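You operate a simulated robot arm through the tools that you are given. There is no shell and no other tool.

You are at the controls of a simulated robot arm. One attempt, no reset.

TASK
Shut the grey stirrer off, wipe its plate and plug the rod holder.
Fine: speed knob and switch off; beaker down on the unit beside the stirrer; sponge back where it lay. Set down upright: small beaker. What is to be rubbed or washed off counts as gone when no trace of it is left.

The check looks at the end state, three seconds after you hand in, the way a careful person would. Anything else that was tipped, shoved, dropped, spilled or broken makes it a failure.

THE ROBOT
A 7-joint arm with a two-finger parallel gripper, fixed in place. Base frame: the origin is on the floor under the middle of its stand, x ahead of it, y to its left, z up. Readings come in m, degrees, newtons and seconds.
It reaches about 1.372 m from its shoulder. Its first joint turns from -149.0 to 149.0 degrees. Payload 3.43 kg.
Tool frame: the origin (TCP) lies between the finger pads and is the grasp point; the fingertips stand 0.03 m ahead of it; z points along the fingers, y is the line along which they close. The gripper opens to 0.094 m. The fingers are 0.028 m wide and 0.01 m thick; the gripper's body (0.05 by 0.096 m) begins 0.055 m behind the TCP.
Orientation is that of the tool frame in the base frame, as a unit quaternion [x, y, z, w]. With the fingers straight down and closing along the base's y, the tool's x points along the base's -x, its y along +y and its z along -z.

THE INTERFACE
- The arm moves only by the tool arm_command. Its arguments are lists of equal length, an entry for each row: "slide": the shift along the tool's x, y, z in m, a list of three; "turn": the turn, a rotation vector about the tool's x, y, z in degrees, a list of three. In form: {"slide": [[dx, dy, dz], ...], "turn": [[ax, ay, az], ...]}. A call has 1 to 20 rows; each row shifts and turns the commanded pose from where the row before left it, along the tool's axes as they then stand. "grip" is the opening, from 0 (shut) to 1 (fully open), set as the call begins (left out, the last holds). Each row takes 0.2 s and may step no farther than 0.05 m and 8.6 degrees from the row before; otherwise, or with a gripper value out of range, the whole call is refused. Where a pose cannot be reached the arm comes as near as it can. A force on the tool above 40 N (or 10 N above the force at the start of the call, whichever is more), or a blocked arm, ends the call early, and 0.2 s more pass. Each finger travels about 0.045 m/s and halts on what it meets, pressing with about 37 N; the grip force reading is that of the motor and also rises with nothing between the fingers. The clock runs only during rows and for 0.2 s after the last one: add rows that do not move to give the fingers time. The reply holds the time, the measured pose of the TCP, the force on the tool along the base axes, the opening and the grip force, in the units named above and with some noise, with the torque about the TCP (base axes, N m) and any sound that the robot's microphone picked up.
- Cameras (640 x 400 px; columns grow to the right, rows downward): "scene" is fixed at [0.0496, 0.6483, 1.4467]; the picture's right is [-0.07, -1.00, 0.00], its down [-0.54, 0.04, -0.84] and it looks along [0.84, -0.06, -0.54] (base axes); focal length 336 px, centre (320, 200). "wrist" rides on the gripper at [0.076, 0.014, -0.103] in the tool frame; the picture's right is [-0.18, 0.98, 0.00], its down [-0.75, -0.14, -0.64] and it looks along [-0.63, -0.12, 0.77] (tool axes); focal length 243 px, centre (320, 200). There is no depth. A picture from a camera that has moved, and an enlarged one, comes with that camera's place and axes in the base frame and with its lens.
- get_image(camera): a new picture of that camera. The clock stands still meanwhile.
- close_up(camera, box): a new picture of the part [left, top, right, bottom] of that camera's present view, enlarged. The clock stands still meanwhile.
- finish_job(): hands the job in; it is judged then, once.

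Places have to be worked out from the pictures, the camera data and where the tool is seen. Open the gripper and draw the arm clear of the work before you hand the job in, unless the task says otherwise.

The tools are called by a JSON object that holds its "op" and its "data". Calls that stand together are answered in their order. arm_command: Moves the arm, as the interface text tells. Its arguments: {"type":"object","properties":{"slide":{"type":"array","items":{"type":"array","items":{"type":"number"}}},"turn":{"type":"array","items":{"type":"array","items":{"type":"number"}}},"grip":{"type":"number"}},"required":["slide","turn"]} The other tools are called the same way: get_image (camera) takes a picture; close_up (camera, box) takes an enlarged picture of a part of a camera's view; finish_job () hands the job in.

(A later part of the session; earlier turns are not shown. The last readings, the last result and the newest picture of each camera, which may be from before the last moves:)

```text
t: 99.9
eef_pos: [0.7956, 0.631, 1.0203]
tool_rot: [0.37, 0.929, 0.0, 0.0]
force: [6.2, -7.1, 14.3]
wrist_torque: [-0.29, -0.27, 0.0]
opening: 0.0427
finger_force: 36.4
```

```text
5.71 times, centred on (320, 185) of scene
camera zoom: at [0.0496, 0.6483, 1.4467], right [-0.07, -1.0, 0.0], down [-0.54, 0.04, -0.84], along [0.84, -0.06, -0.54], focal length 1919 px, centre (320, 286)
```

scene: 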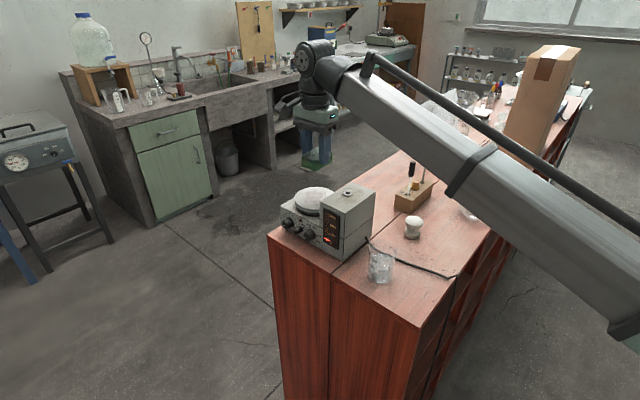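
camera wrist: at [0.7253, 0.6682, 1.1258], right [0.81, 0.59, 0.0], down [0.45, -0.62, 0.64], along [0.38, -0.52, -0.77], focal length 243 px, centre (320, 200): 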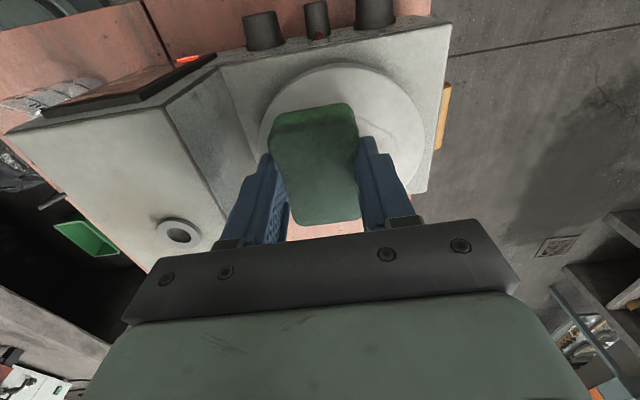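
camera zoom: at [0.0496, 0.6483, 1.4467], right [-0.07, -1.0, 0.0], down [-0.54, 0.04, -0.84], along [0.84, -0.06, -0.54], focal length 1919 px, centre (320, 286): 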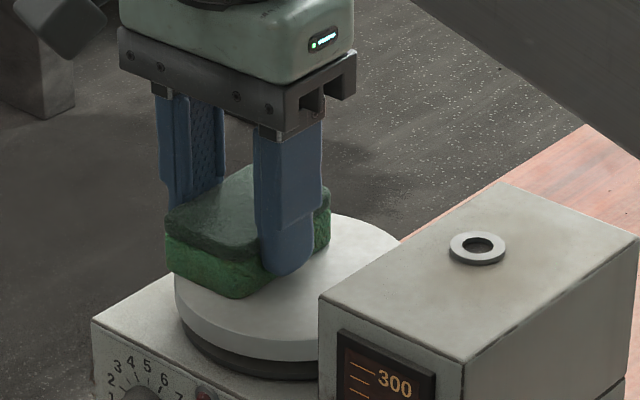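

I sweep across to the centre with a few more strokes, then lift off 10 cm and inspect the plate.

{"op": "arm_command", "data": {"slide": [[0, -0.007, 0], [0, -0.007, 0], [0, -0.007, 0], [0.006, 0, 0], [0.006, 0, 0], [0.006, 0, 0], [-0.006, 0, 0], [-0.006, 0, 0], [-0.006, 0, 0], [-0.006, 0, 0], [-0.006, 0, 0], [-0.006, 0, 0], [0.006, 0, 0], [0.006, 0, 0], [0.006, 0, 0], [0, 0, 0]], "turn": [[0, 0, 0], [0, 0, 0], [0, 0, 0], [0, 0, 0], [0, 0, 0], [0, 0, 0], [0, 0, 0], [0, 0, 0], [0, 0, 0], [0, 0, 0], [0, 0, 0], [0, 0, 0], [0, 0, 0], [0, 0, 0], [0, 0, 0], [0, 0, 0]]}}

{"op": "arm_command", "data": {"slide": [[0, 0, -0.01], [0, 0, -0.03], [0, 0, -0.04], [0, 0, -0.04], [-0.03, 0.02, 0], [-0.03, 0.02, 0], [0, 0, 0]], "turn": [[0, 0, 0], [0, 0, 0], [0, 0, 0], [0, 0, 0], [0, 0, 0], [0, 0, 0], [0, 0, 0]]}}

{"op": "close_up", "data": {"camera": "scene", "box": [284, 170, 348, 220]}}

{"op": "get_image", "data": {"camera": "wrist"}}

```text
t: 103.3
eef_pos: [0.7799, 0.6156, 1.0187]
tool_rot: [0.371, 0.929, 0.0, 0.0]
force: [1.5, -1.2, 2.4]
wrist_torque: [-0.02, 0.02, -0.04]
opening: 0.0427
finger_force: 37.1
```

```text
t: 104.9
eef_pos: [0.8523, 0.6043, 1.1423]
tool_rot: [0.37, 0.929, 0.0, 0.001]
force: [-0.1, 0.4, -0.6]
wrist_torque: [0.0, 0.0, 0.0]
opening: 0.0427
finger_force: 37.2
```

```text
8.00 times, centred on (316, 195) of scene
camera zoom: at [0.0496, 0.6483, 1.4467], right [-0.07, -1.0, 0.0], down [-0.54, 0.04, -0.84], along [0.84, -0.06, -0.54], focal length 2687 px, centre (352, 240)
```

zoom: 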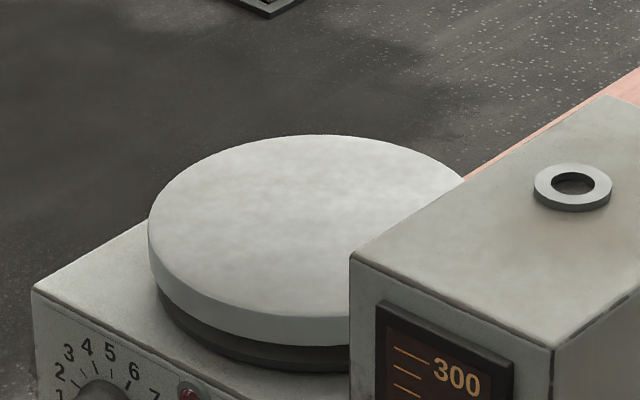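

```text
taken
camera wrist: at [0.807, 0.6688, 1.2431], right [0.81, 0.59, 0.0], down [0.45, -0.62, 0.64], along [0.38, -0.52, -0.77], focal length 243 px, centre (320, 200)
```

wrist: 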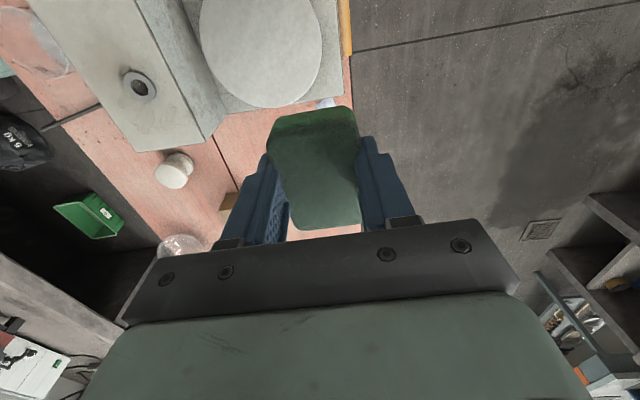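

The plate looks clean from the front. I check it from above, including the part hidden by the housing.

{"op": "close_up", "data": {"camera": "wrist", "box": [180, 0, 360, 120]}}

{"op": "close_up", "data": {"camera": "scene", "box": [294, 180, 342, 210]}}

```text
3.33 times, centred on (270, 60) of wrist
camera zoom: at [0.807, 0.6688, 1.2431], right [0.81, 0.59, 0.0], down [0.45, -0.62, 0.64], along [0.38, -0.52, -0.77], focal length 809 px, centre (487, 667)
```

zoom: 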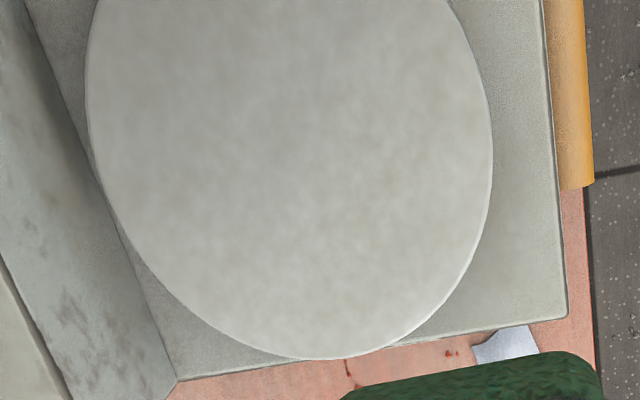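

```text
13.33 times, centred on (318, 195) of scene
camera zoom: at [0.0496, 0.6483, 1.4467], right [-0.07, -1.0, 0.0], down [-0.54, 0.04, -0.84], along [0.84, -0.06, -0.54], focal length 4478 px, centre (347, 267)
```

zoom: 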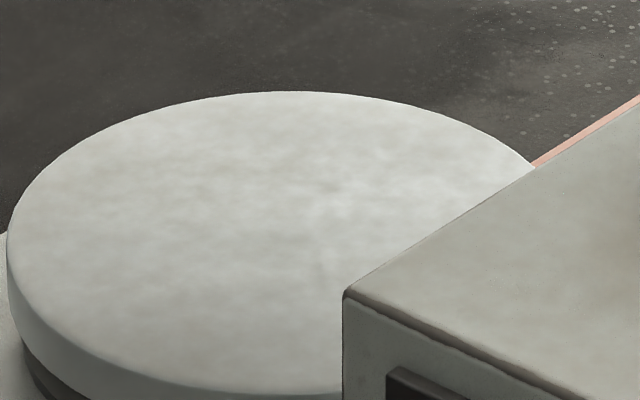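

The plate is spotless from both views. By dead reckoning the sponge's home is -0.2637 in tool x and -0.053 in tool y from here; I carry it back above that spot.

{"op": "arm_command", "data": {"slide": [[-0.015, -0.003, 0], [-0.033, -0.0066, 0], [-0.033, -0.0066, 0], [-0.033, -0.0066, 0], [-0.033, -0.0066, 0], [-0.033, -0.0066, 0], [-0.033, -0.0066, 0], [-0.033, -0.0066, 0], [-0.0177, -0.0038, 0], [0, 0, 0], [0, 0, 0.04], [0, 0, 0.05], [0, 0, 0.05], [0, 0, 0.04], [0, 0, 0.02], [0, 0, 0], [0, 0, 0]], "turn": [[0, 0, 0], [0, 0, 0], [0, 0, 0], [0, 0, 0], [0, 0, 0], [0, 0, 0], [0, 0, 0], [0, 0, 0], [0, 0, 0], [0, 0, 0], [0, 0, 0], [0, 0, 0], [0, 0, 0], [0, 0, 0], [0, 0, 0], [0, 0, 0], [0, 0, 0]]}}

{"op": "get_image", "data": {"camera": "wrist"}}

{"op": "close_up", "data": {"camera": "scene", "box": [340, 120, 460, 210]}}

```text
t: 108.5
eef_pos: [1.0083, 0.3831, 0.9397]
tool_rot: [0.371, 0.929, 0.0, 0.001]
force: [0.8, -0.7, 0.3]
wrist_torque: [0.02, 0.02, 0.01]
opening: 0.0427
finger_force: 37.3
```

```text
taken
camera wrist: at [0.9638, 0.4478, 1.0418], right [0.81, 0.59, 0.0], down [0.45, -0.62, 0.64], along [0.38, -0.52, -0.77], focal length 243 px, centre (320, 200)
```

wrist: 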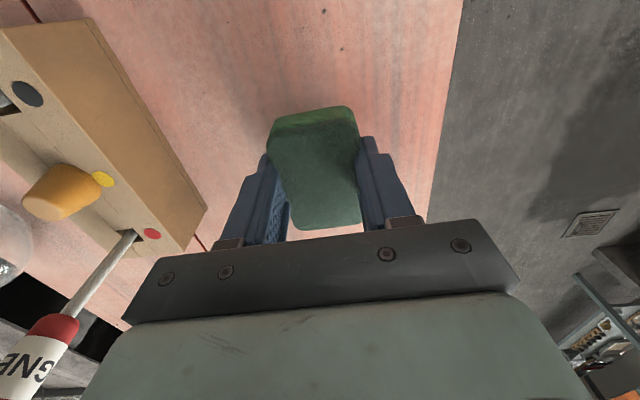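

```text
4.44 times, centred on (400, 165) of scene
camera zoom: at [0.0496, 0.6483, 1.4467], right [-0.07, -1.0, 0.0], down [-0.54, 0.04, -0.84], along [0.84, -0.06, -0.54], focal length 1493 px, centre (-36, 356)
```

zoom: 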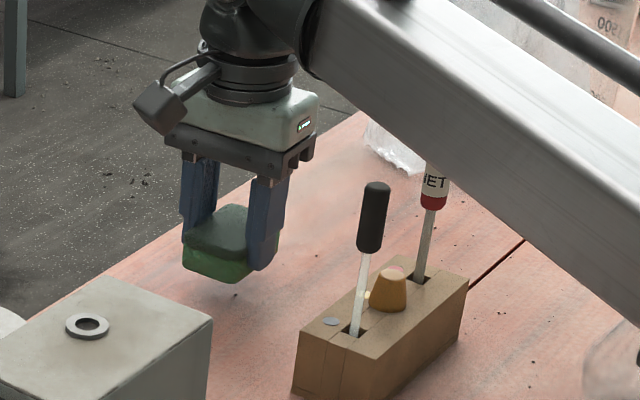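

Over the home spot with 2–3 cm to go. I lower gently to contact.

{"op": "arm_command", "data": {"slide": [[0, 0, 0.008], [0, 0, 0.006], [0, 0, 0.004], [0, 0, 0.002], [0, 0, 0]], "turn": [[0, 0, 0], [0, 0, 0], [0, 0, 0], [0, 0, 0], [0, 0, 0]]}}

{"op": "arm_command", "data": {"slide": [[0, 0, 0.0015], [0, 0, 0.0015], [0, 0, 0]], "turn": [[0, 0, 0], [0, 0, 0], [0, 0, 0]]}}

{"op": "close_up", "data": {"camera": "scene", "box": [340, 120, 460, 210]}}

```text
t: 109.7
eef_pos: [1.0071, 0.3844, 0.9206]
tool_rot: [0.37, 0.929, -0.001, 0.001]
force: [0.0, 0.8, -0.4]
wrist_torque: [0.02, 0.01, -0.02]
opening: 0.0426
finger_force: 37.1
```

```text
t: 110.5
eef_pos: [1.0066, 0.3839, 0.9154]
tool_rot: [0.371, 0.929, 0.0, 0.001]
force: [0.7, -0.3, 0.5]
wrist_torque: [0.03, 0.01, 0.01]
opening: 0.0426
finger_force: 36.6
```

```text
4.44 times, centred on (400, 165) of scene
camera zoom: at [0.0496, 0.6483, 1.4467], right [-0.07, -1.0, 0.0], down [-0.54, 0.04, -0.84], along [0.84, -0.06, -0.54], focal length 1493 px, centre (-36, 356)
```

zoom: 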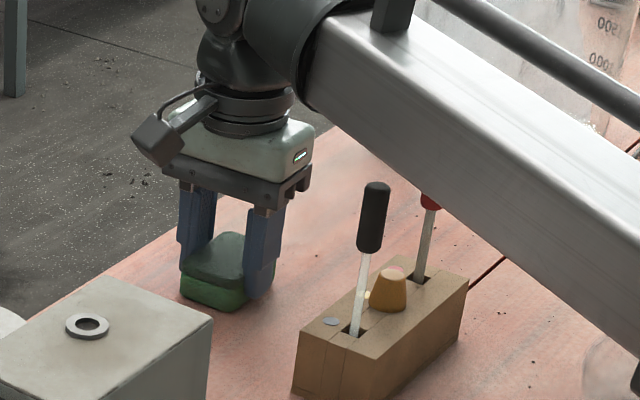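

{"op": "arm_command", "data": {"slide": [[0, 0, 0.0015], [0, 0, 0.001], [0, 0, 0]], "turn": [[0, 0, 0], [0, 0, 0], [0, 0, 0]]}}

{"op": "close_up", "data": {"camera": "scene", "box": [360, 165, 400, 195]}}

```text
t: 111.3
eef_pos: [1.0059, 0.3842, 0.915]
tool_rot: [0.37, 0.929, 0.0, 0.001]
force: [2.3, 0.7, 11.0]
wrist_torque: [-0.02, 0.02, 0.0]
opening: 0.0426
finger_force: 37.0
```

```text
13.33 times, centred on (380, 180) of scene
camera zoom: at [0.0496, 0.6483, 1.4467], right [-0.07, -1.0, 0.0], down [-0.54, 0.04, -0.84], along [0.84, -0.06, -0.54], focal length 4478 px, centre (-480, 467)
```

zoom: 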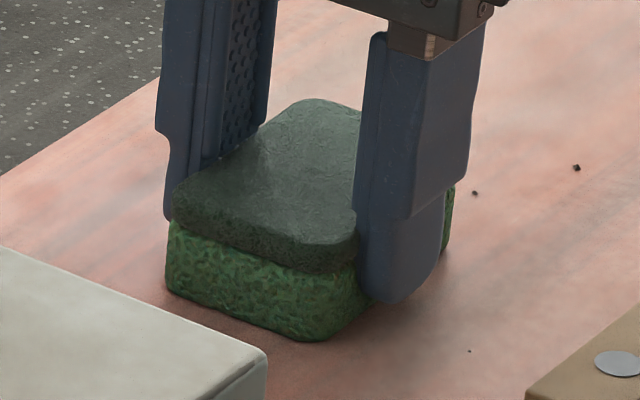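

On the bench (11 N), within a millimetre or so of its old outline. I open the fingers and rise.

{"op": "arm_command", "data": {"slide": [[0, 0, 0], [0, 0, 0], [0, 0, 0], [0, 0, 0], [0, 0, 0]], "turn": [[0, 0, 0], [0, 0, 0], [0, 0, 0], [0, 0, 0], [0, 0, 0]], "grip": 0.85}}

{"op": "arm_command", "data": {"slide": [[0, 0, -0.01], [0, 0, -0.03], [0, 0, -0.05], [0, 0, -0.05], [0, 0, -0.05], [0, 0, -0.03], [0, 0, 0]], "turn": [[0, 0, 0], [0, 0, 0], [0, 0, 0], [0, 0, 0], [0, 0, 0], [0, 0, 0], [0, 0, 0]]}}

{"op": "close_up", "data": {"camera": "scene", "box": [360, 165, 400, 195]}}

{"op": "get_image", "data": {"camera": "scene"}}

{"op": "get_image", "data": {"camera": "wrist"}}

```text
t: 112.5
eef_pos: [1.0068, 0.3825, 0.913]
tool_rot: [0.37, 0.929, 0.0, 0.001]
force: [0.2, -0.4, -0.6]
wrist_torque: [0.0, 0.01, -0.01]
opening: 0.08
finger_force: 0.1
```

```text
t: 114.1
eef_pos: [1.0089, 0.3833, 1.1319]
tool_rot: [0.371, 0.929, 0.0, 0.0]
force: [-1.2, -0.2, -1.3]
wrist_torque: [0.0, -0.05, 0.02]
opening: 0.0801
finger_force: 0.1
```

```text
13.33 times, centred on (380, 180) of scene
camera zoom: at [0.0496, 0.6483, 1.4467], right [-0.07, -1.0, 0.0], down [-0.54, 0.04, -0.84], along [0.84, -0.06, -0.54], focal length 4478 px, centre (-480, 467)
```

zoom: 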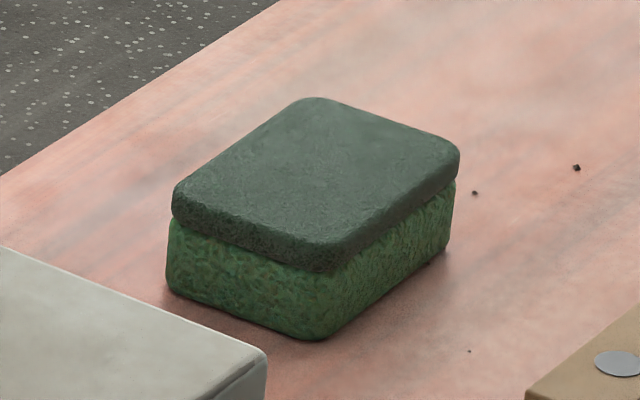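

```text
taken
```

scene: 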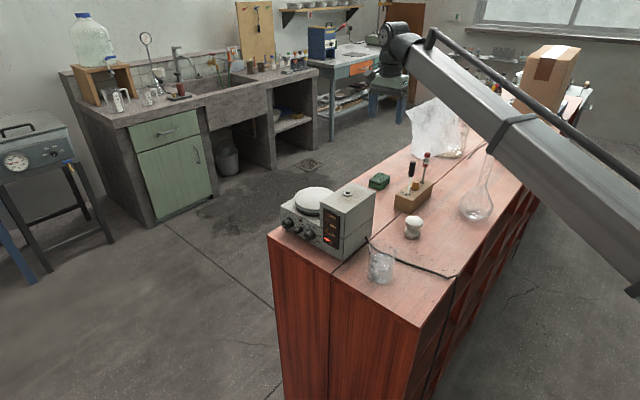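

```text
taken
camera wrist: at [0.9649, 0.448, 1.235], right [0.81, 0.59, 0.0], down [0.45, -0.62, 0.64], along [0.38, -0.52, -0.77], focal length 243 px, centre (320, 200)
```

wrist: 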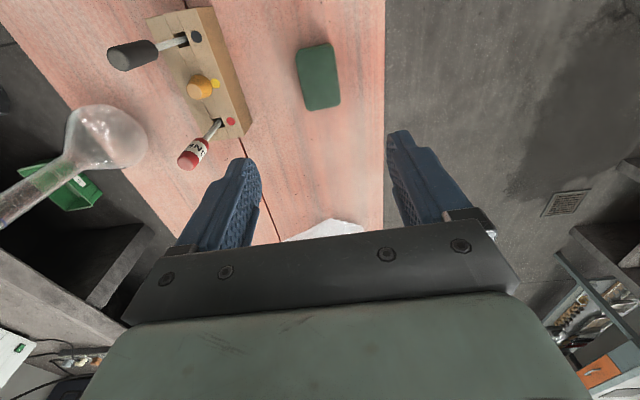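

The sponge lies as before. Now the plug: I study the stopper in the block and the cork beside the stirrer more closely.

{"op": "close_up", "data": {"camera": "wrist", "box": [170, 60, 230, 110]}}

{"op": "close_up", "data": {"camera": "scene", "box": [398, 175, 438, 205]}}

{"op": "close_up", "data": {"camera": "scene", "box": [330, 180, 370, 205]}}

{"op": "close_up", "data": {"camera": "scene", "box": [395, 205, 435, 245]}}

```text
8.00 times, centred on (200, 85) of wrist
camera zoom: at [0.9649, 0.448, 1.235], right [0.81, 0.59, 0.0], down [0.45, -0.62, 0.64], along [0.38, -0.52, -0.77], focal length 1941 px, centre (1280, 1120)
```

zoom: 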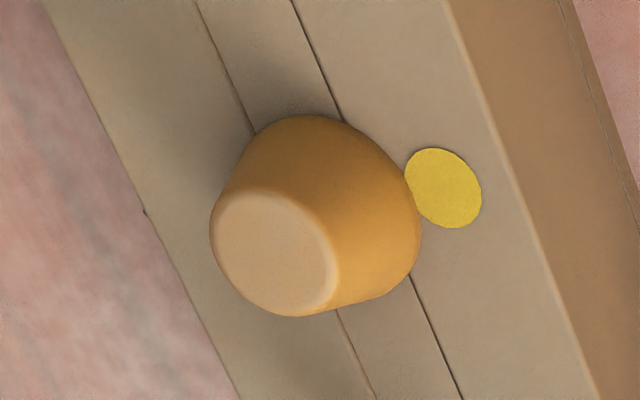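

```text
13.33 times, centred on (418, 190) of scene
camera zoom: at [0.0496, 0.6483, 1.4467], right [-0.07, -1.0, 0.0], down [-0.54, 0.04, -0.84], along [0.84, -0.06, -0.54], focal length 4478 px, centre (-987, 333)
```

zoom: 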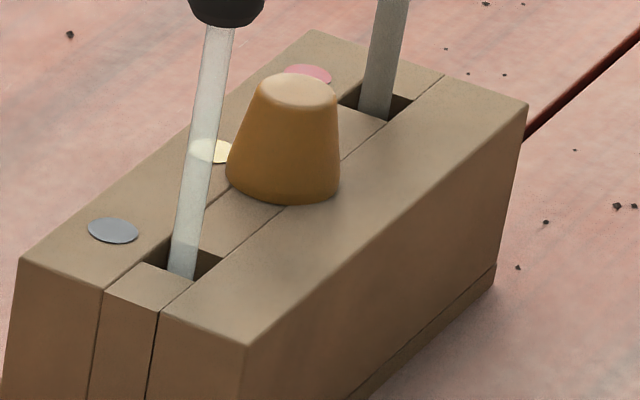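

```text
16.00 times, centred on (350, 192) of scene
camera zoom: at [0.0496, 0.6483, 1.4467], right [-0.07, -1.0, 0.0], down [-0.54, 0.04, -0.84], along [0.84, -0.06, -0.54], focal length 5373 px, centre (-160, 320)
```

zoom: 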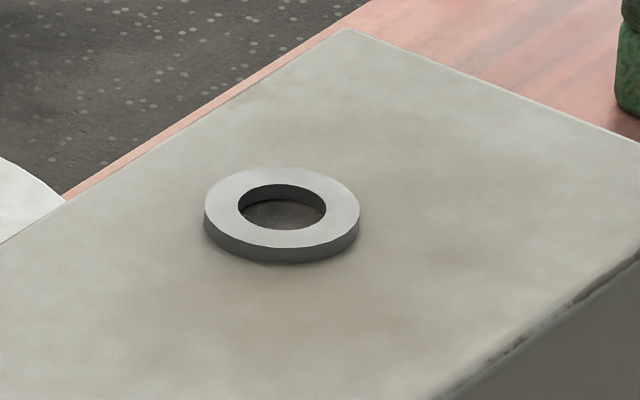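

```text
10.00 times, centred on (415, 225) of scene
camera zoom: at [0.0496, 0.6483, 1.4467], right [-0.07, -1.0, 0.0], down [-0.54, 0.04, -0.84], along [0.84, -0.06, -0.54], focal length 3358 px, centre (-630, -50)
```

zoom: 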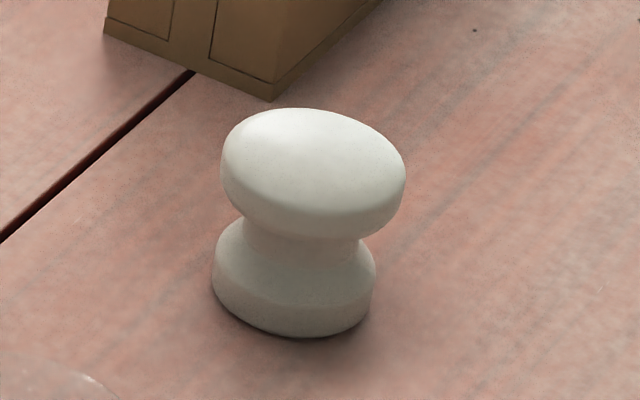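

The ring's hole is about 13 mm wide; the block's stopper is ~26 mm at its base and ~16 mm at its top, while my fixes put the brown cylinder at the stirrer's left side at z ≈ 0.945. I move the camera to the stirrer's left side to see what that cylinder is.

{"op": "arm_command", "data": {"slide": [[0.0385, 0.0186, 0], [0.0385, 0.0186, 0], [0.0385, 0.0186, 0], [0.0385, 0.0186, 0], [0.0385, 0.0186, 0], [0.0385, 0.0186, 0], [0.0385, 0.0186, 0], [0.0385, 0.0186, 0], [0.0385, 0.0186, 0], [0.0385, 0.0186, 0], [0, 0, 0], [0, 0, 0], [0, 0, 0], [0, 0, 0], [0, 0, 0], [0, 0, 0.03], [0, 0, 0.04], [0, 0, 0.04], [0, 0, 0]], "turn": [[0, 0, 0], [0, 0, 0], [0, 0, 0], [0, 0, 0], [0, 0, 0], [0, 0, 0], [0, 0, 0], [0, 0, 0], [0, 0, 0], [0, 0, 0], [0, 0, 7.5], [0, 0, 7.5], [0, 0, 7.5], [0, 0, 7.5], [0, 0, 7.5], [0, 0, 0], [0, 0, 0], [0, 0, 0], [0, 0, 0]]}}

{"op": "get_image", "data": {"camera": "wrist"}}

{"op": "get_image", "data": {"camera": "scene"}}

```text
t: 118.1
eef_pos: [0.8542, 0.7829, 1.0232]
tool_rot: [0.649, 0.761, 0.0, 0.0]
force: [0.0, -0.2, 0.1]
wrist_torque: [0.03, 0.01, -0.01]
opening: 0.0798
finger_force: 0.1
```

```text
taken
camera wrist: at [0.8577, 0.8623, 1.1254], right [1.0, -0.03, 0.0], down [-0.02, -0.77, 0.64], along [-0.02, -0.64, -0.77], focal length 243 px, centre (320, 200)
```

wrist: 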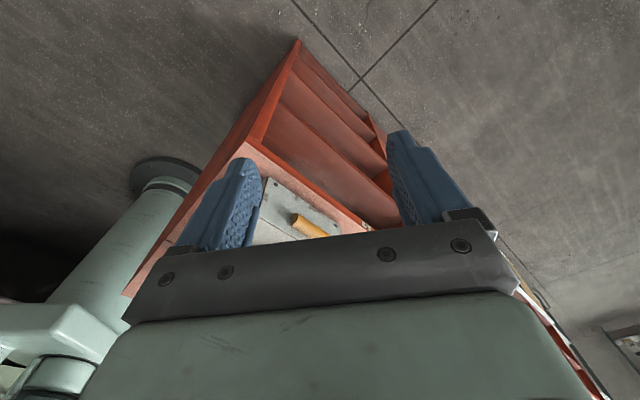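

```text
taken
```

scene: 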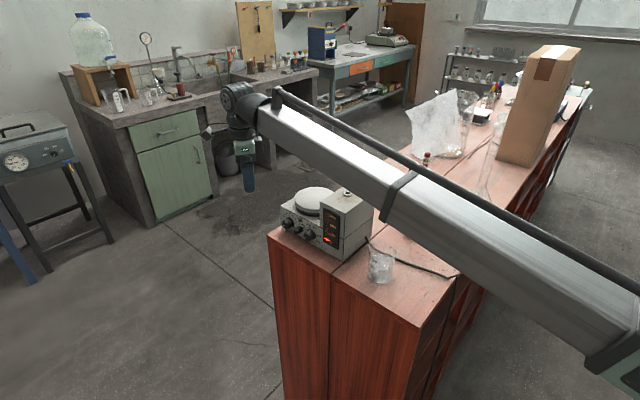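

{"op": "close_up", "data": {"camera": "wrist", "box": [240, 160, 380, 250]}}

{"op": "close_up", "data": {"camera": "wrist", "box": [275, 195, 345, 245]}}

```text
4.44 times, centred on (310, 205) of wrist
camera zoom: at [0.8577, 0.8623, 1.1254], right [1.0, -0.03, 0.0], down [-0.02, -0.77, 0.64], along [-0.02, -0.64, -0.77], focal length 1078 px, centre (364, 178)
```

zoom: 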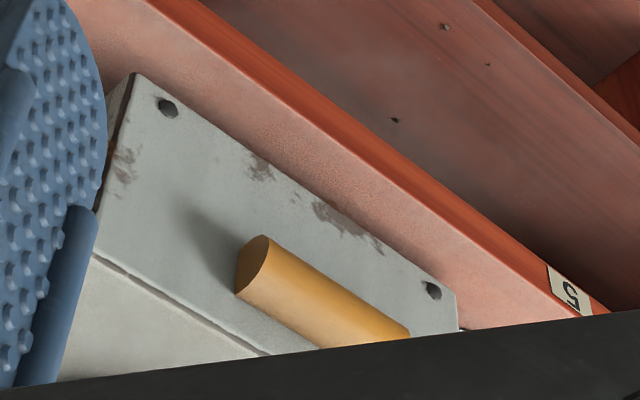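

```text
8.00 times, centred on (310, 220) of wrist
camera zoom: at [0.8577, 0.8623, 1.1254], right [1.0, -0.03, 0.0], down [-0.02, -0.77, 0.64], along [-0.02, -0.64, -0.77], focal length 1941 px, centre (400, 40)
```

zoom: 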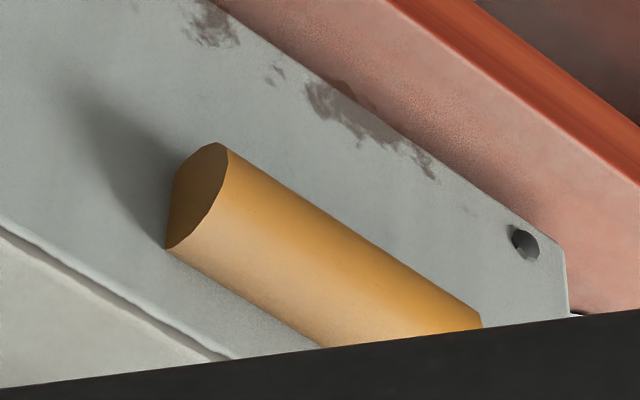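

It is a half-round strip fixed to the stirrer's flank — part of the unit, not a plug. So the plug is the stopper standing in the block's middle, at about (0.902, 0.3075), with the black and red tools 45 mm either side along the block. I go above it with the fingers set to close across the block.

{"op": "arm_command", "data": {"slide": [[0, 0, -0.04], [0, 0, -0.05], [0, 0, -0.02], [0, 0, 0], [0, 0, 0], [0, 0, 0], [0, 0, 0], [0, 0, 0], [0, 0, 0]], "turn": [[0, 0, 0], [0, 0, 0], [0, 0, 0], [0, 0, -7.32], [0, 0, -7.32], [0, 0, -7.32], [0, 0, -7.32], [0, 0, -7.32], [0, 0, 0]], "grip": 0.6}}

{"op": "arm_command", "data": {"slide": [[-0.0333, -0.0279, 0], [-0.0333, -0.0279, 0], [-0.0333, -0.0279, 0], [-0.0333, -0.0279, 0], [-0.0333, -0.0279, 0], [-0.0333, -0.0279, 0], [-0.0333, -0.0279, 0], [-0.0333, -0.0279, 0], [-0.0333, -0.0279, 0], [-0.0333, -0.0279, 0], [-0.0333, -0.0279, 0], [0, 0, 0], [0, 0, 0]], "turn": [[0, 0, 0], [0, 0, 0], [0, 0, 0], [0, 0, 0], [0, 0, 0], [0, 0, 0], [0, 0, 0], [0, 0, 0], [0, 0, 0], [0, 0, 0], [0, 0, 0], [0, 0, 0], [0, 0, 0]]}}

{"op": "get_image", "data": {"camera": "wrist"}}

{"op": "get_image", "data": {"camera": "scene"}}

```text
t: 120.1
eef_pos: [0.8552, 0.7835, 1.1338]
tool_rot: [0.377, 0.926, 0.0, 0.001]
force: [-0.3, -1.3, 0.4]
wrist_torque: [0.01, -0.01, -0.01]
opening: 0.0565
finger_force: 0.1
```

```text
t: 122.9
eef_pos: [0.9028, 0.3089, 1.1371]
tool_rot: [0.378, 0.926, 0.001, 0.001]
force: [0.2, 0.5, -0.3]
wrist_torque: [-0.01, -0.02, -0.01]
opening: 0.0565
finger_force: 0.0
```

```text
taken
camera wrist: at [0.8595, 0.3731, 1.2383], right [0.82, 0.57, 0.0], down [0.44, -0.63, 0.64], along [0.37, -0.53, -0.77], focal length 243 px, centre (320, 200)
```

wrist: 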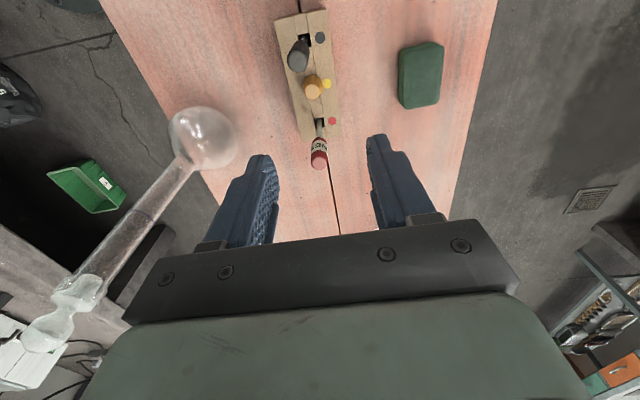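

```text
taken
```

scene: 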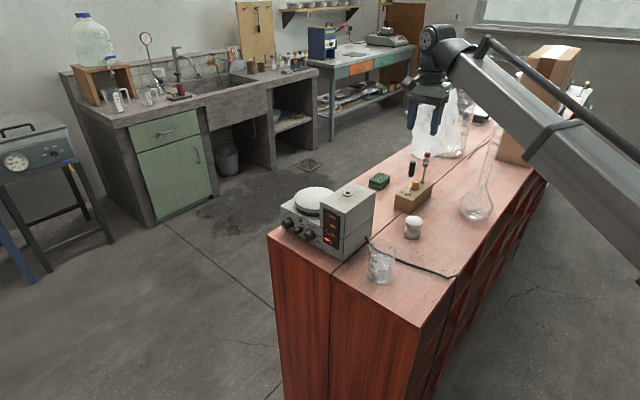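

I'm above the block; the flask's neck stays ~13 cm off the forearm line. I enlarge the view to centre on the stopper.

{"op": "close_up", "data": {"camera": "wrist", "box": [265, 0, 385, 180]}}

{"op": "close_up", "data": {"camera": "wrist", "box": [290, 60, 350, 110]}}

```text
2.22 times, centred on (325, 90) of wrist
camera zoom: at [0.8595, 0.3731, 1.2383], right [0.82, 0.57, 0.0], down [0.44, -0.63, 0.64], along [0.37, -0.53, -0.77], focal length 539 px, centre (309, 444)
```

zoom: 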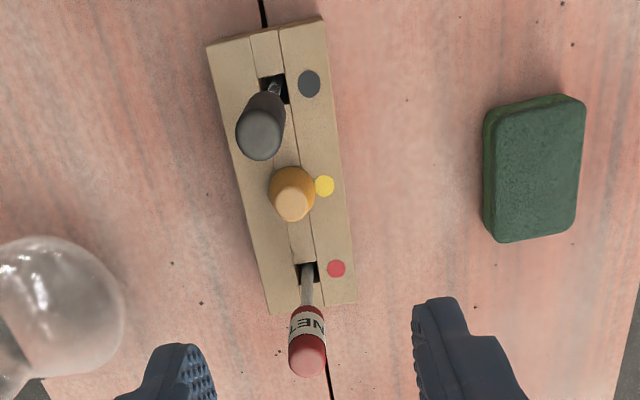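

```text
8.00 times, centred on (320, 85) of wrist
camera zoom: at [0.8595, 0.3731, 1.2383], right [0.82, 0.57, 0.0], down [0.44, -0.63, 0.64], along [0.37, -0.53, -0.77], focal length 1941 px, centre (320, 1120)
```

zoom: 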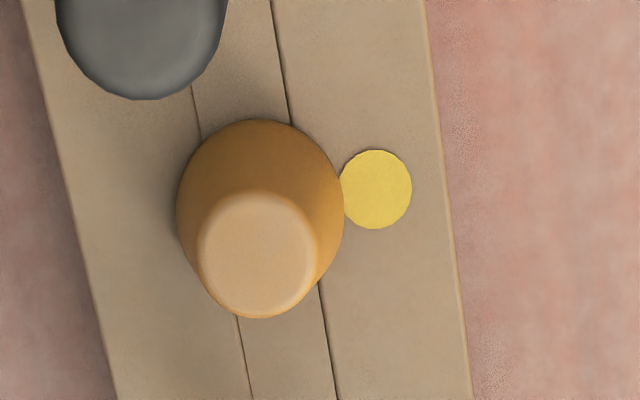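

The stopper stands at tool y ≈ -9 mm, centred between the two handles (±42 mm). I shift onto it and lower partway, between the handles.

{"op": "arm_command", "data": {"slide": [[0.0005, -0.009, 0], [0, 0, 0.03], [0, 0, 0.03], [0, 0, 0.03], [0, 0, 0.02], [0, 0, 0]], "turn": [[0, 0, 0], [0, 0, 0], [0, 0, 0], [0, 0, 0], [0, 0, 0], [0, 0, 0]]}}

{"op": "get_image", "data": {"camera": "wrist"}}

{"op": "close_up", "data": {"camera": "scene", "box": [370, 110, 490, 220]}}

```text
t: 124.3
eef_pos: [0.8959, 0.3022, 1.0239]
tool_rot: [0.378, 0.926, 0.0, 0.001]
force: [-0.2, 1.0, -0.2]
wrist_torque: [0.0, 0.01, 0.0]
opening: 0.0562
finger_force: 0.0
```

```text
taken
camera wrist: at [0.8528, 0.366, 1.1261], right [0.82, 0.57, 0.0], down [0.44, -0.63, 0.64], along [0.37, -0.53, -0.77], focal length 243 px, centre (320, 200)
```

wrist: 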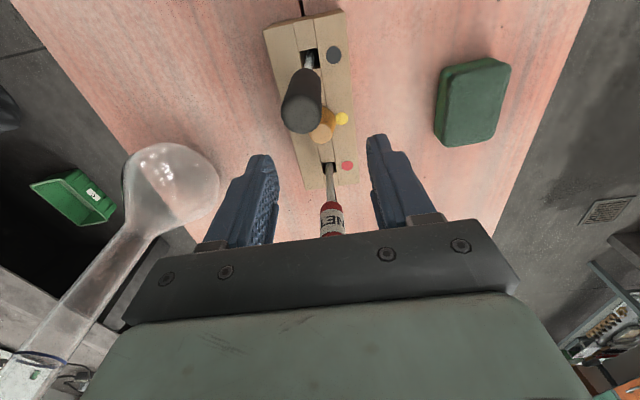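

```text
3.64 times, centred on (430, 165) of scene
camera zoom: at [0.0496, 0.6483, 1.4467], right [-0.07, -1.0, 0.0], down [-0.54, 0.04, -0.84], along [0.84, -0.06, -0.54], focal length 1221 px, centre (-80, 327)
```

zoom: 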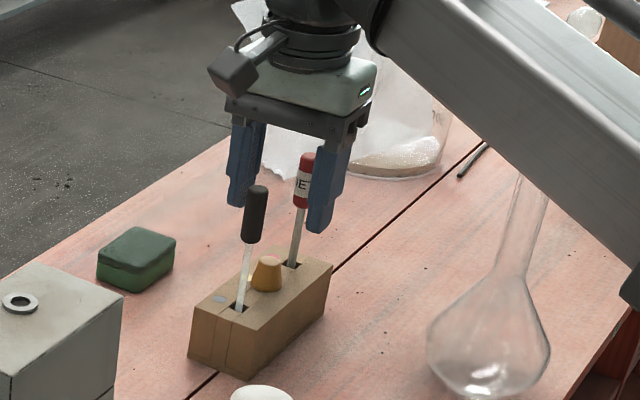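

Alignment holds: handles at ±4.2 cm, stopper in line. I lower to just above the block's top and check.

{"op": "arm_command", "data": {"slide": [[0, 0.0005, 0.02], [0, 0, 0.02], [0, 0, 0.012], [0, 0, 0]], "turn": [[0, 0, 0], [0, 0, 0], [0, 0, 0], [0, 0, 0]]}}

{"op": "close_up", "data": {"camera": "scene", "box": [380, 130, 460, 220]}}

{"op": "get_image", "data": {"camera": "wrist"}}

```text
t: 125.3
eef_pos: [0.8968, 0.3021, 0.9724]
tool_rot: [0.377, 0.926, 0.0, 0.001]
force: [0.3, -0.1, 0.4]
wrist_torque: [0.0, 0.0, -0.04]
opening: 0.0565
finger_force: 0.0
```

```text
4.44 times, centred on (420, 175) of scene
camera zoom: at [0.0496, 0.6483, 1.4467], right [-0.07, -1.0, 0.0], down [-0.54, 0.04, -0.84], along [0.84, -0.06, -0.54], focal length 1493 px, centre (-124, 311)
```

zoom: 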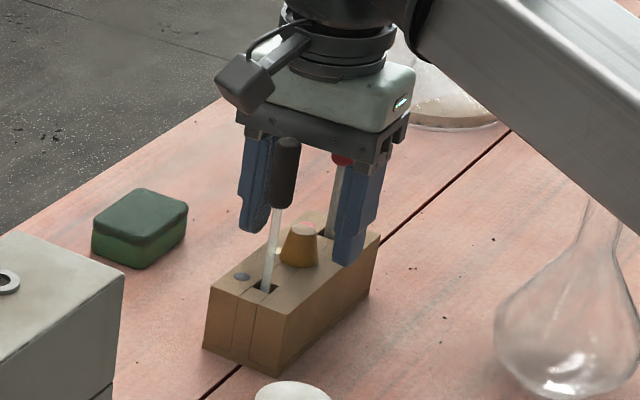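

```text
taken
camera wrist: at [0.8524, 0.367, 1.0743], right [0.82, 0.57, 0.0], down [0.44, -0.63, 0.64], along [0.37, -0.53, -0.77], focal length 243 px, centre (320, 200)
```

wrist: 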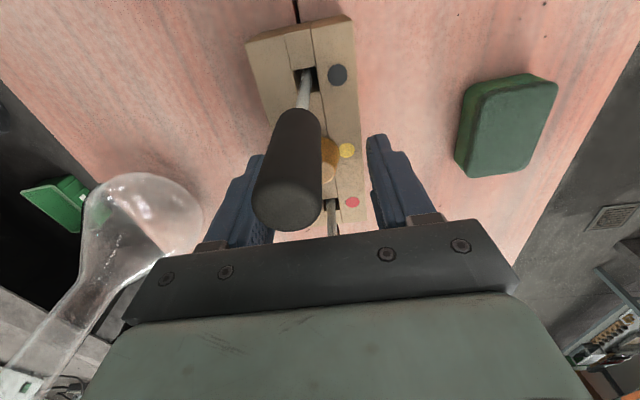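

The stopper sits midway between the fingers and both handles clear the gripper body. I lower the last 13 mm gently.

{"op": "arm_command", "data": {"slide": [[0, 0, 0.005], [0, 0, 0.004], [0, 0, 0.003], [0, 0, 0]], "turn": [[0, 0, 0], [0, 0, 0], [0, 0, 0], [0, 0, 0]]}}

{"op": "close_up", "data": {"camera": "scene", "box": [395, 150, 445, 210]}}

{"op": "close_up", "data": {"camera": "wrist", "box": [220, 90, 440, 250]}}

```text
t: 126.0
eef_pos: [0.8964, 0.3018, 0.9693]
tool_rot: [0.379, 0.926, 0.003, 0.005]
force: [0.2, 0.9, 21.6]
wrist_torque: [-0.75, -0.69, 0.0]
opening: 0.0565
finger_force: 0.1
stopped in row 3: the force on the tool passed its limit at 44 N (the readings are from after the stop); the commanded pose is now the measured one
```

```text
6.67 times, centred on (420, 180) of scene
camera zoom: at [0.0496, 0.6483, 1.4467], right [-0.07, -1.0, 0.0], down [-0.54, 0.04, -0.84], along [0.84, -0.06, -0.54], focal length 2239 px, centre (-347, 333)
```

zoom: 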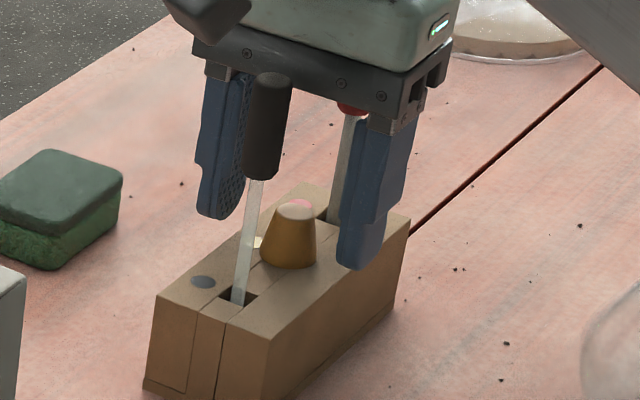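

```text
2.50 times, centred on (330, 170) of wrist
camera zoom: at [0.8529, 0.367, 1.0711], right [0.82, 0.57, 0.01], down [0.43, -0.63, 0.65], along [0.38, -0.53, -0.76], focal length 606 px, centre (295, 275)
```

zoom: 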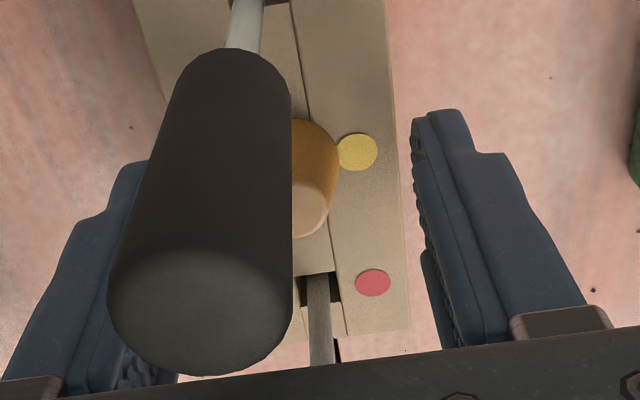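

The stop came at 44 N, and the torque puts the touch point ~4.7 cm behind the TCP along the block: the red tool's handle met the gripper body. I back up at once and check the red tool.

{"op": "arm_command", "data": {"slide": [[0, 0, -0.01], [0, 0, -0.02], [0, 0, -0.04], [0, 0, -0.04], [0, 0, -0.04], [0, 0, 0]], "turn": [[0, 0, 0], [0, 0, 0], [0, 0, 0], [0, 0, 0], [0, 0, 0], [0, 0, 0]]}}

{"op": "close_up", "data": {"camera": "scene", "box": [380, 140, 460, 220]}}

{"op": "close_up", "data": {"camera": "wrist", "box": [240, 0, 400, 200]}}

```text
t: 127.4
eef_pos: [0.8972, 0.3013, 1.1174]
tool_rot: [0.378, 0.926, 0.001, 0.003]
force: [0.0, -1.3, 0.6]
wrist_torque: [0.0, 0.05, 0.03]
opening: 0.0566
finger_force: 0.0
```

```text
5.00 times, centred on (420, 180) of scene
camera zoom: at [0.0496, 0.6483, 1.4467], right [-0.07, -1.0, 0.0], down [-0.54, 0.04, -0.84], along [0.84, -0.06, -0.54], focal length 1679 px, centre (-180, 300)
```

zoom: 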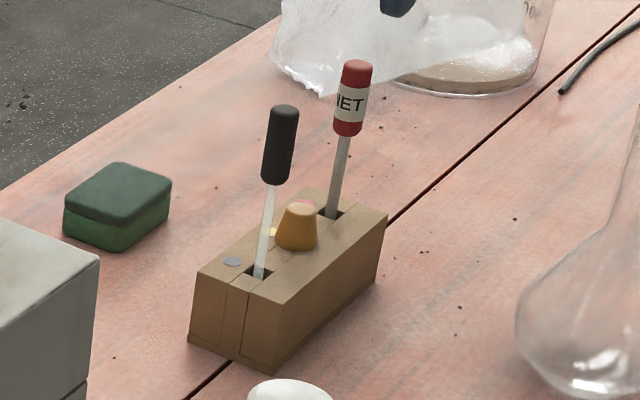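

```text
2.00 times, centred on (320, 100) of wrist
camera zoom: at [0.8528, 0.366, 1.2192], right [0.82, 0.57, 0.0], down [0.44, -0.63, 0.65], along [0.37, -0.53, -0.76], focal length 485 px, centre (320, 400)
```

zoom: 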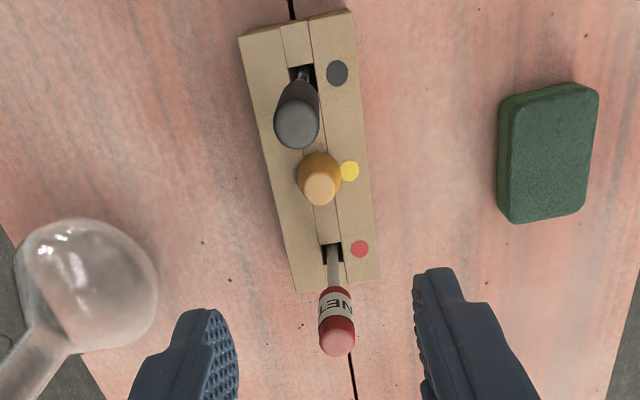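

The red tool and block stand exactly as before. The block top comes out at z ≈ 0.930 and the stopper's top at ≈ 0.956, so gripping 3–4 mm higher than the stop (fingertips at ≈ 0.942) still takes ~13 mm of the stopper without touching the red handle. I level the tool and go down to that height.

{"op": "arm_command", "data": {"slide": [[0, 0, 0], [0, 0.0005, 0.04], [0, 0, 0.04], [0, 0, 0.03], [0, 0, 0.02], [0, 0, 0.009], [0, 0, 0]], "turn": [[0.24, 0.27, 0], [0, 0, 0], [0, 0, 0], [0, 0, 0], [0, 0, 0], [0, 0, 0], [0, 0, 0]], "grip": 0.5}}

{"op": "close_up", "data": {"camera": "scene", "box": [390, 140, 450, 210]}}

{"op": "close_up", "data": {"camera": "wrist", "box": [220, 90, 440, 250]}}

```text
t: 129.0
eef_pos: [0.8968, 0.3034, 0.9767]
tool_rot: [0.378, 0.926, 0.0, -0.001]
force: [0.1, -0.3, 0.2]
wrist_torque: [0.01, -0.01, -0.02]
opening: 0.0467
finger_force: 0.0
```

```text
5.71 times, centred on (420, 175) of scene
camera zoom: at [0.0496, 0.6483, 1.4467], right [-0.07, -1.0, 0.0], down [-0.54, 0.04, -0.84], along [0.84, -0.06, -0.54], focal length 1919 px, centre (-251, 343)
```

zoom: 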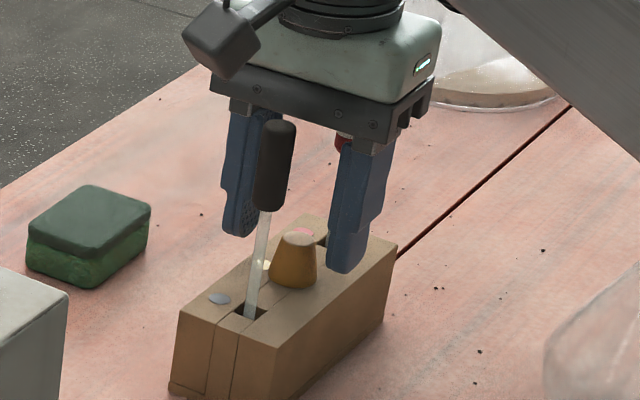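

```text
2.50 times, centred on (330, 170) of wrist
camera zoom: at [0.853, 0.3684, 1.0793], right [0.82, 0.57, 0.0], down [0.44, -0.63, 0.64], along [0.37, -0.53, -0.77], focal length 606 px, centre (295, 275)
```

zoom: 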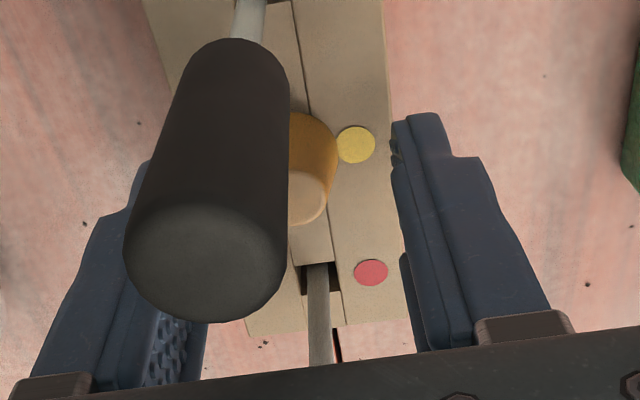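

Heights check out: stopper spans 0.930–0.954. I lower 4.5 mm more and close.

{"op": "arm_command", "data": {"slide": [[0, 0, 0.002], [0, 0, 0.0025], [0, 0, 0]], "turn": [[0, 0, 0], [0, 0, 0], [0, 0, 0]]}}

{"op": "arm_command", "data": {"slide": [[0, 0, 0], [0, 0, 0], [0, 0, 0], [0, 0, 0], [0, 0, 0]], "turn": [[0, 0, 0], [0, 0, 0], [0, 0, 0], [0, 0, 0], [0, 0, 0]], "grip": 0.05}}

{"op": "close_up", "data": {"camera": "scene", "box": [390, 140, 450, 210]}}

{"op": "close_up", "data": {"camera": "wrist", "box": [220, 90, 440, 250]}}

```text
t: 129.8
eef_pos: [0.8966, 0.3042, 0.9723]
tool_rot: [0.378, 0.926, 0.0, -0.001]
force: [-0.9, 0.9, 0.8]
wrist_torque: [-0.02, 0.02, 0.0]
opening: 0.0473
finger_force: 0.0
```

```text
t: 131.0
eef_pos: [0.8976, 0.3031, 0.9726]
tool_rot: [0.378, 0.926, 0.0, 0.0]
force: [-0.1, -0.2, 0.0]
wrist_torque: [0.0, 0.01, -0.02]
opening: 0.0107
finger_force: 36.6
```

```text
5.71 times, centred on (420, 175) of scene
camera zoom: at [0.0496, 0.6483, 1.4467], right [-0.07, -1.0, 0.0], down [-0.54, 0.04, -0.84], along [0.84, -0.06, -0.54], focal length 1919 px, centre (-251, 343)
```

zoom: 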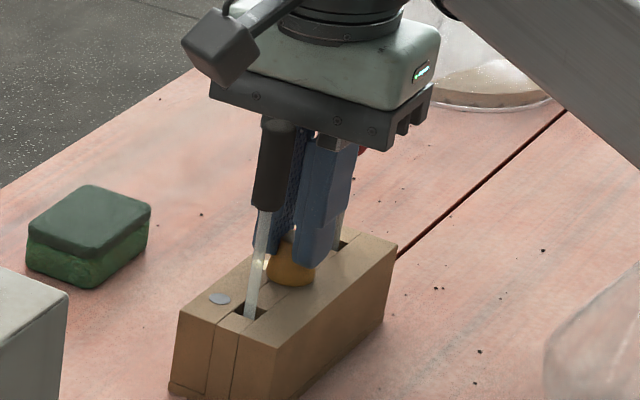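

```text
2.50 times, centred on (330, 170) of wrist
camera zoom: at [0.853, 0.3683, 1.0756], right [0.82, 0.57, 0.0], down [0.44, -0.63, 0.64], along [0.37, -0.53, -0.77], focal length 606 px, centre (295, 275)
```

zoom: 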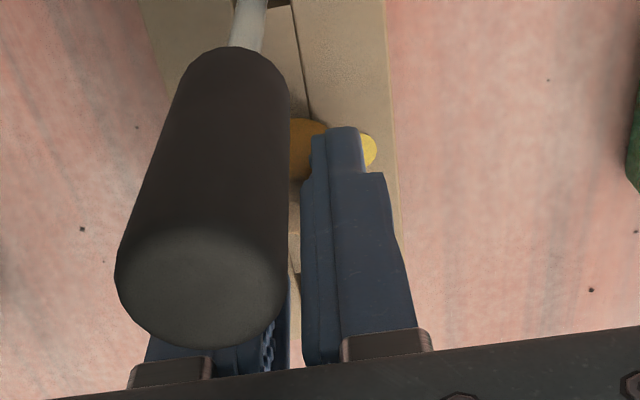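

The fingers stopped at 10.7 mm, narrower than I measured the stopper; I lift a little to see what is actually held.

{"op": "arm_command", "data": {"slide": [[0, 0, -0.004], [0, 0, -0.008], [0, 0, -0.01], [0, 0, -0.01], [0, 0, 0]], "turn": [[0, 0, 0], [0, 0, 0], [0, 0, 0], [0, 0, 0], [0, 0, 0]]}}

{"op": "close_up", "data": {"camera": "scene", "box": [395, 150, 445, 210]}}

{"op": "close_up", "data": {"camera": "wrist", "box": [220, 60, 440, 220]}}

```text
t: 132.2
eef_pos: [0.8968, 0.3024, 1.0052]
tool_rot: [0.378, 0.926, 0.0, 0.0]
force: [0.2, -1.2, 0.3]
wrist_torque: [0.0, 0.0, -0.01]
opening: 0.0107
finger_force: 36.8
```

```text
6.67 times, centred on (420, 180) of scene
camera zoom: at [0.0496, 0.6483, 1.4467], right [-0.07, -1.0, 0.0], down [-0.54, 0.04, -0.84], along [0.84, -0.06, -0.54], focal length 2239 px, centre (-347, 333)
```

zoom: 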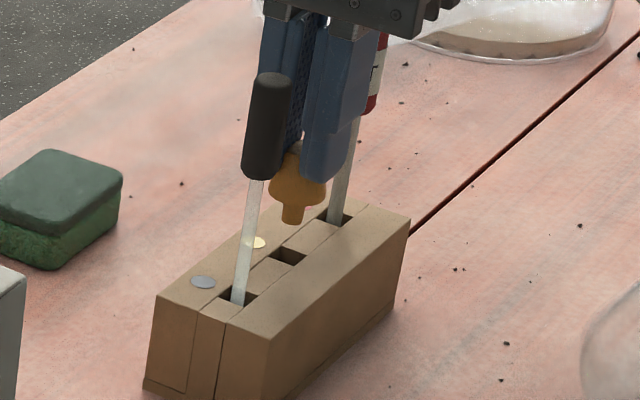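

```text
2.50 times, centred on (330, 140) of wrist
camera zoom: at [0.8527, 0.3679, 1.1077], right [0.82, 0.57, 0.0], down [0.44, -0.63, 0.64], along [0.37, -0.53, -0.77], focal length 606 px, centre (295, 350)
```

zoom: 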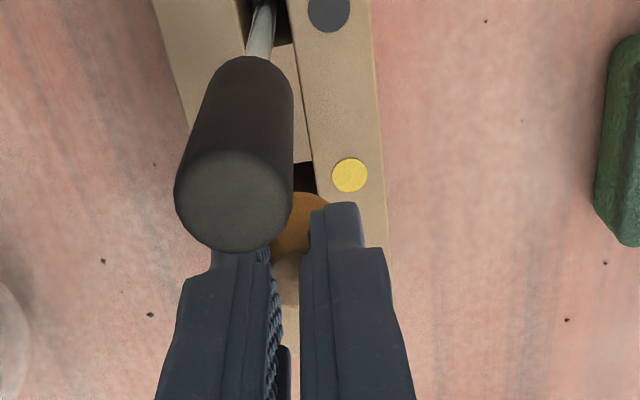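

It lifted out cleanly: a tapered head with a short peg below — made for a hole like the rod holder's. I raise it well clear of the tools.

{"op": "arm_command", "data": {"slide": [[0, 0, -0.02], [0, 0, -0.03], [0, 0, -0.04], [0, 0, -0.04], [0, 0, -0.02], [0, 0, 0], [0, 0, 0]], "turn": [[0, 0, 0], [0, 0, 0], [0, 0, 0], [0, 0, 0], [0, 0, 0], [0, 0, 0], [0, 0, 0]]}}

{"op": "close_up", "data": {"camera": "scene", "box": [390, 90, 450, 150]}}

{"op": "close_up", "data": {"camera": "wrist", "box": [240, 60, 400, 180]}}

{"op": "close_up", "data": {"camera": "scene", "box": [380, 140, 460, 220]}}

```text
t: 133.8
eef_pos: [0.8972, 0.3026, 1.1552]
tool_rot: [0.378, 0.926, 0.0, -0.001]
force: [-0.2, -0.5, 0.0]
wrist_torque: [-0.04, 0.02, 0.02]
opening: 0.0102
finger_force: 36.8
```

```text
6.67 times, centred on (420, 120) of scene
camera zoom: at [0.0496, 0.6483, 1.4467], right [-0.07, -1.0, 0.0], down [-0.54, 0.04, -0.84], along [0.84, -0.06, -0.54], focal length 2239 px, centre (-347, 733)
```

zoom: 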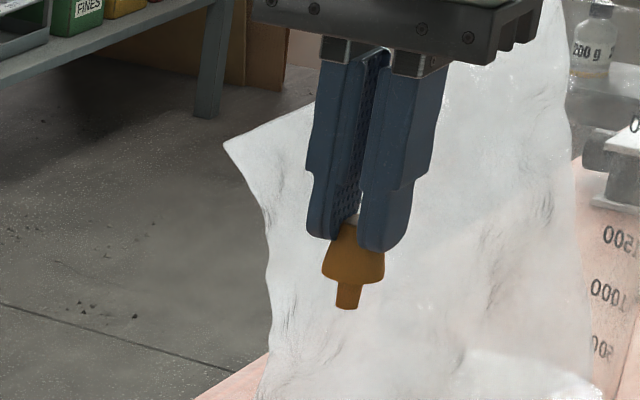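

```text
3.33 times, centred on (320, 120) of wrist
camera zoom: at [0.854, 0.3679, 1.2575], right [0.82, 0.57, 0.0], down [0.44, -0.63, 0.64], along [0.37, -0.53, -0.77], focal length 809 px, centre (320, 467)
```

zoom: 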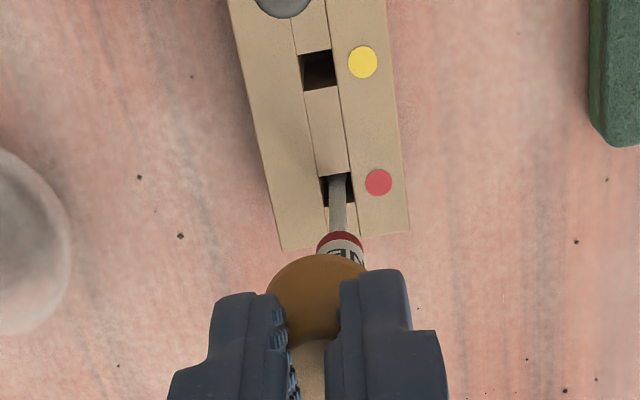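

```text
5.00 times, centred on (420, 180) of scene
camera zoom: at [0.0496, 0.6483, 1.4467], right [-0.07, -1.0, 0.0], down [-0.54, 0.04, -0.84], along [0.84, -0.06, -0.54], focal length 1679 px, centre (-180, 300)
```

zoom: 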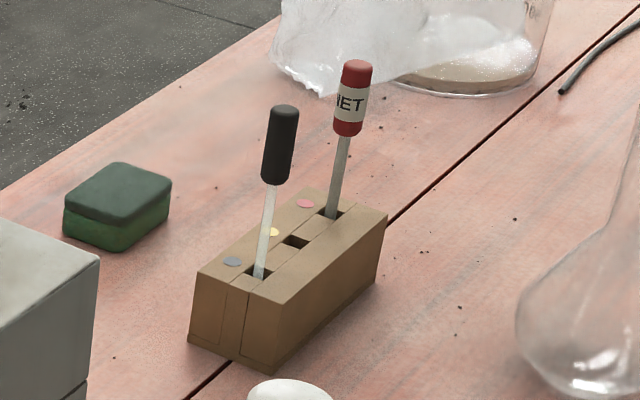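

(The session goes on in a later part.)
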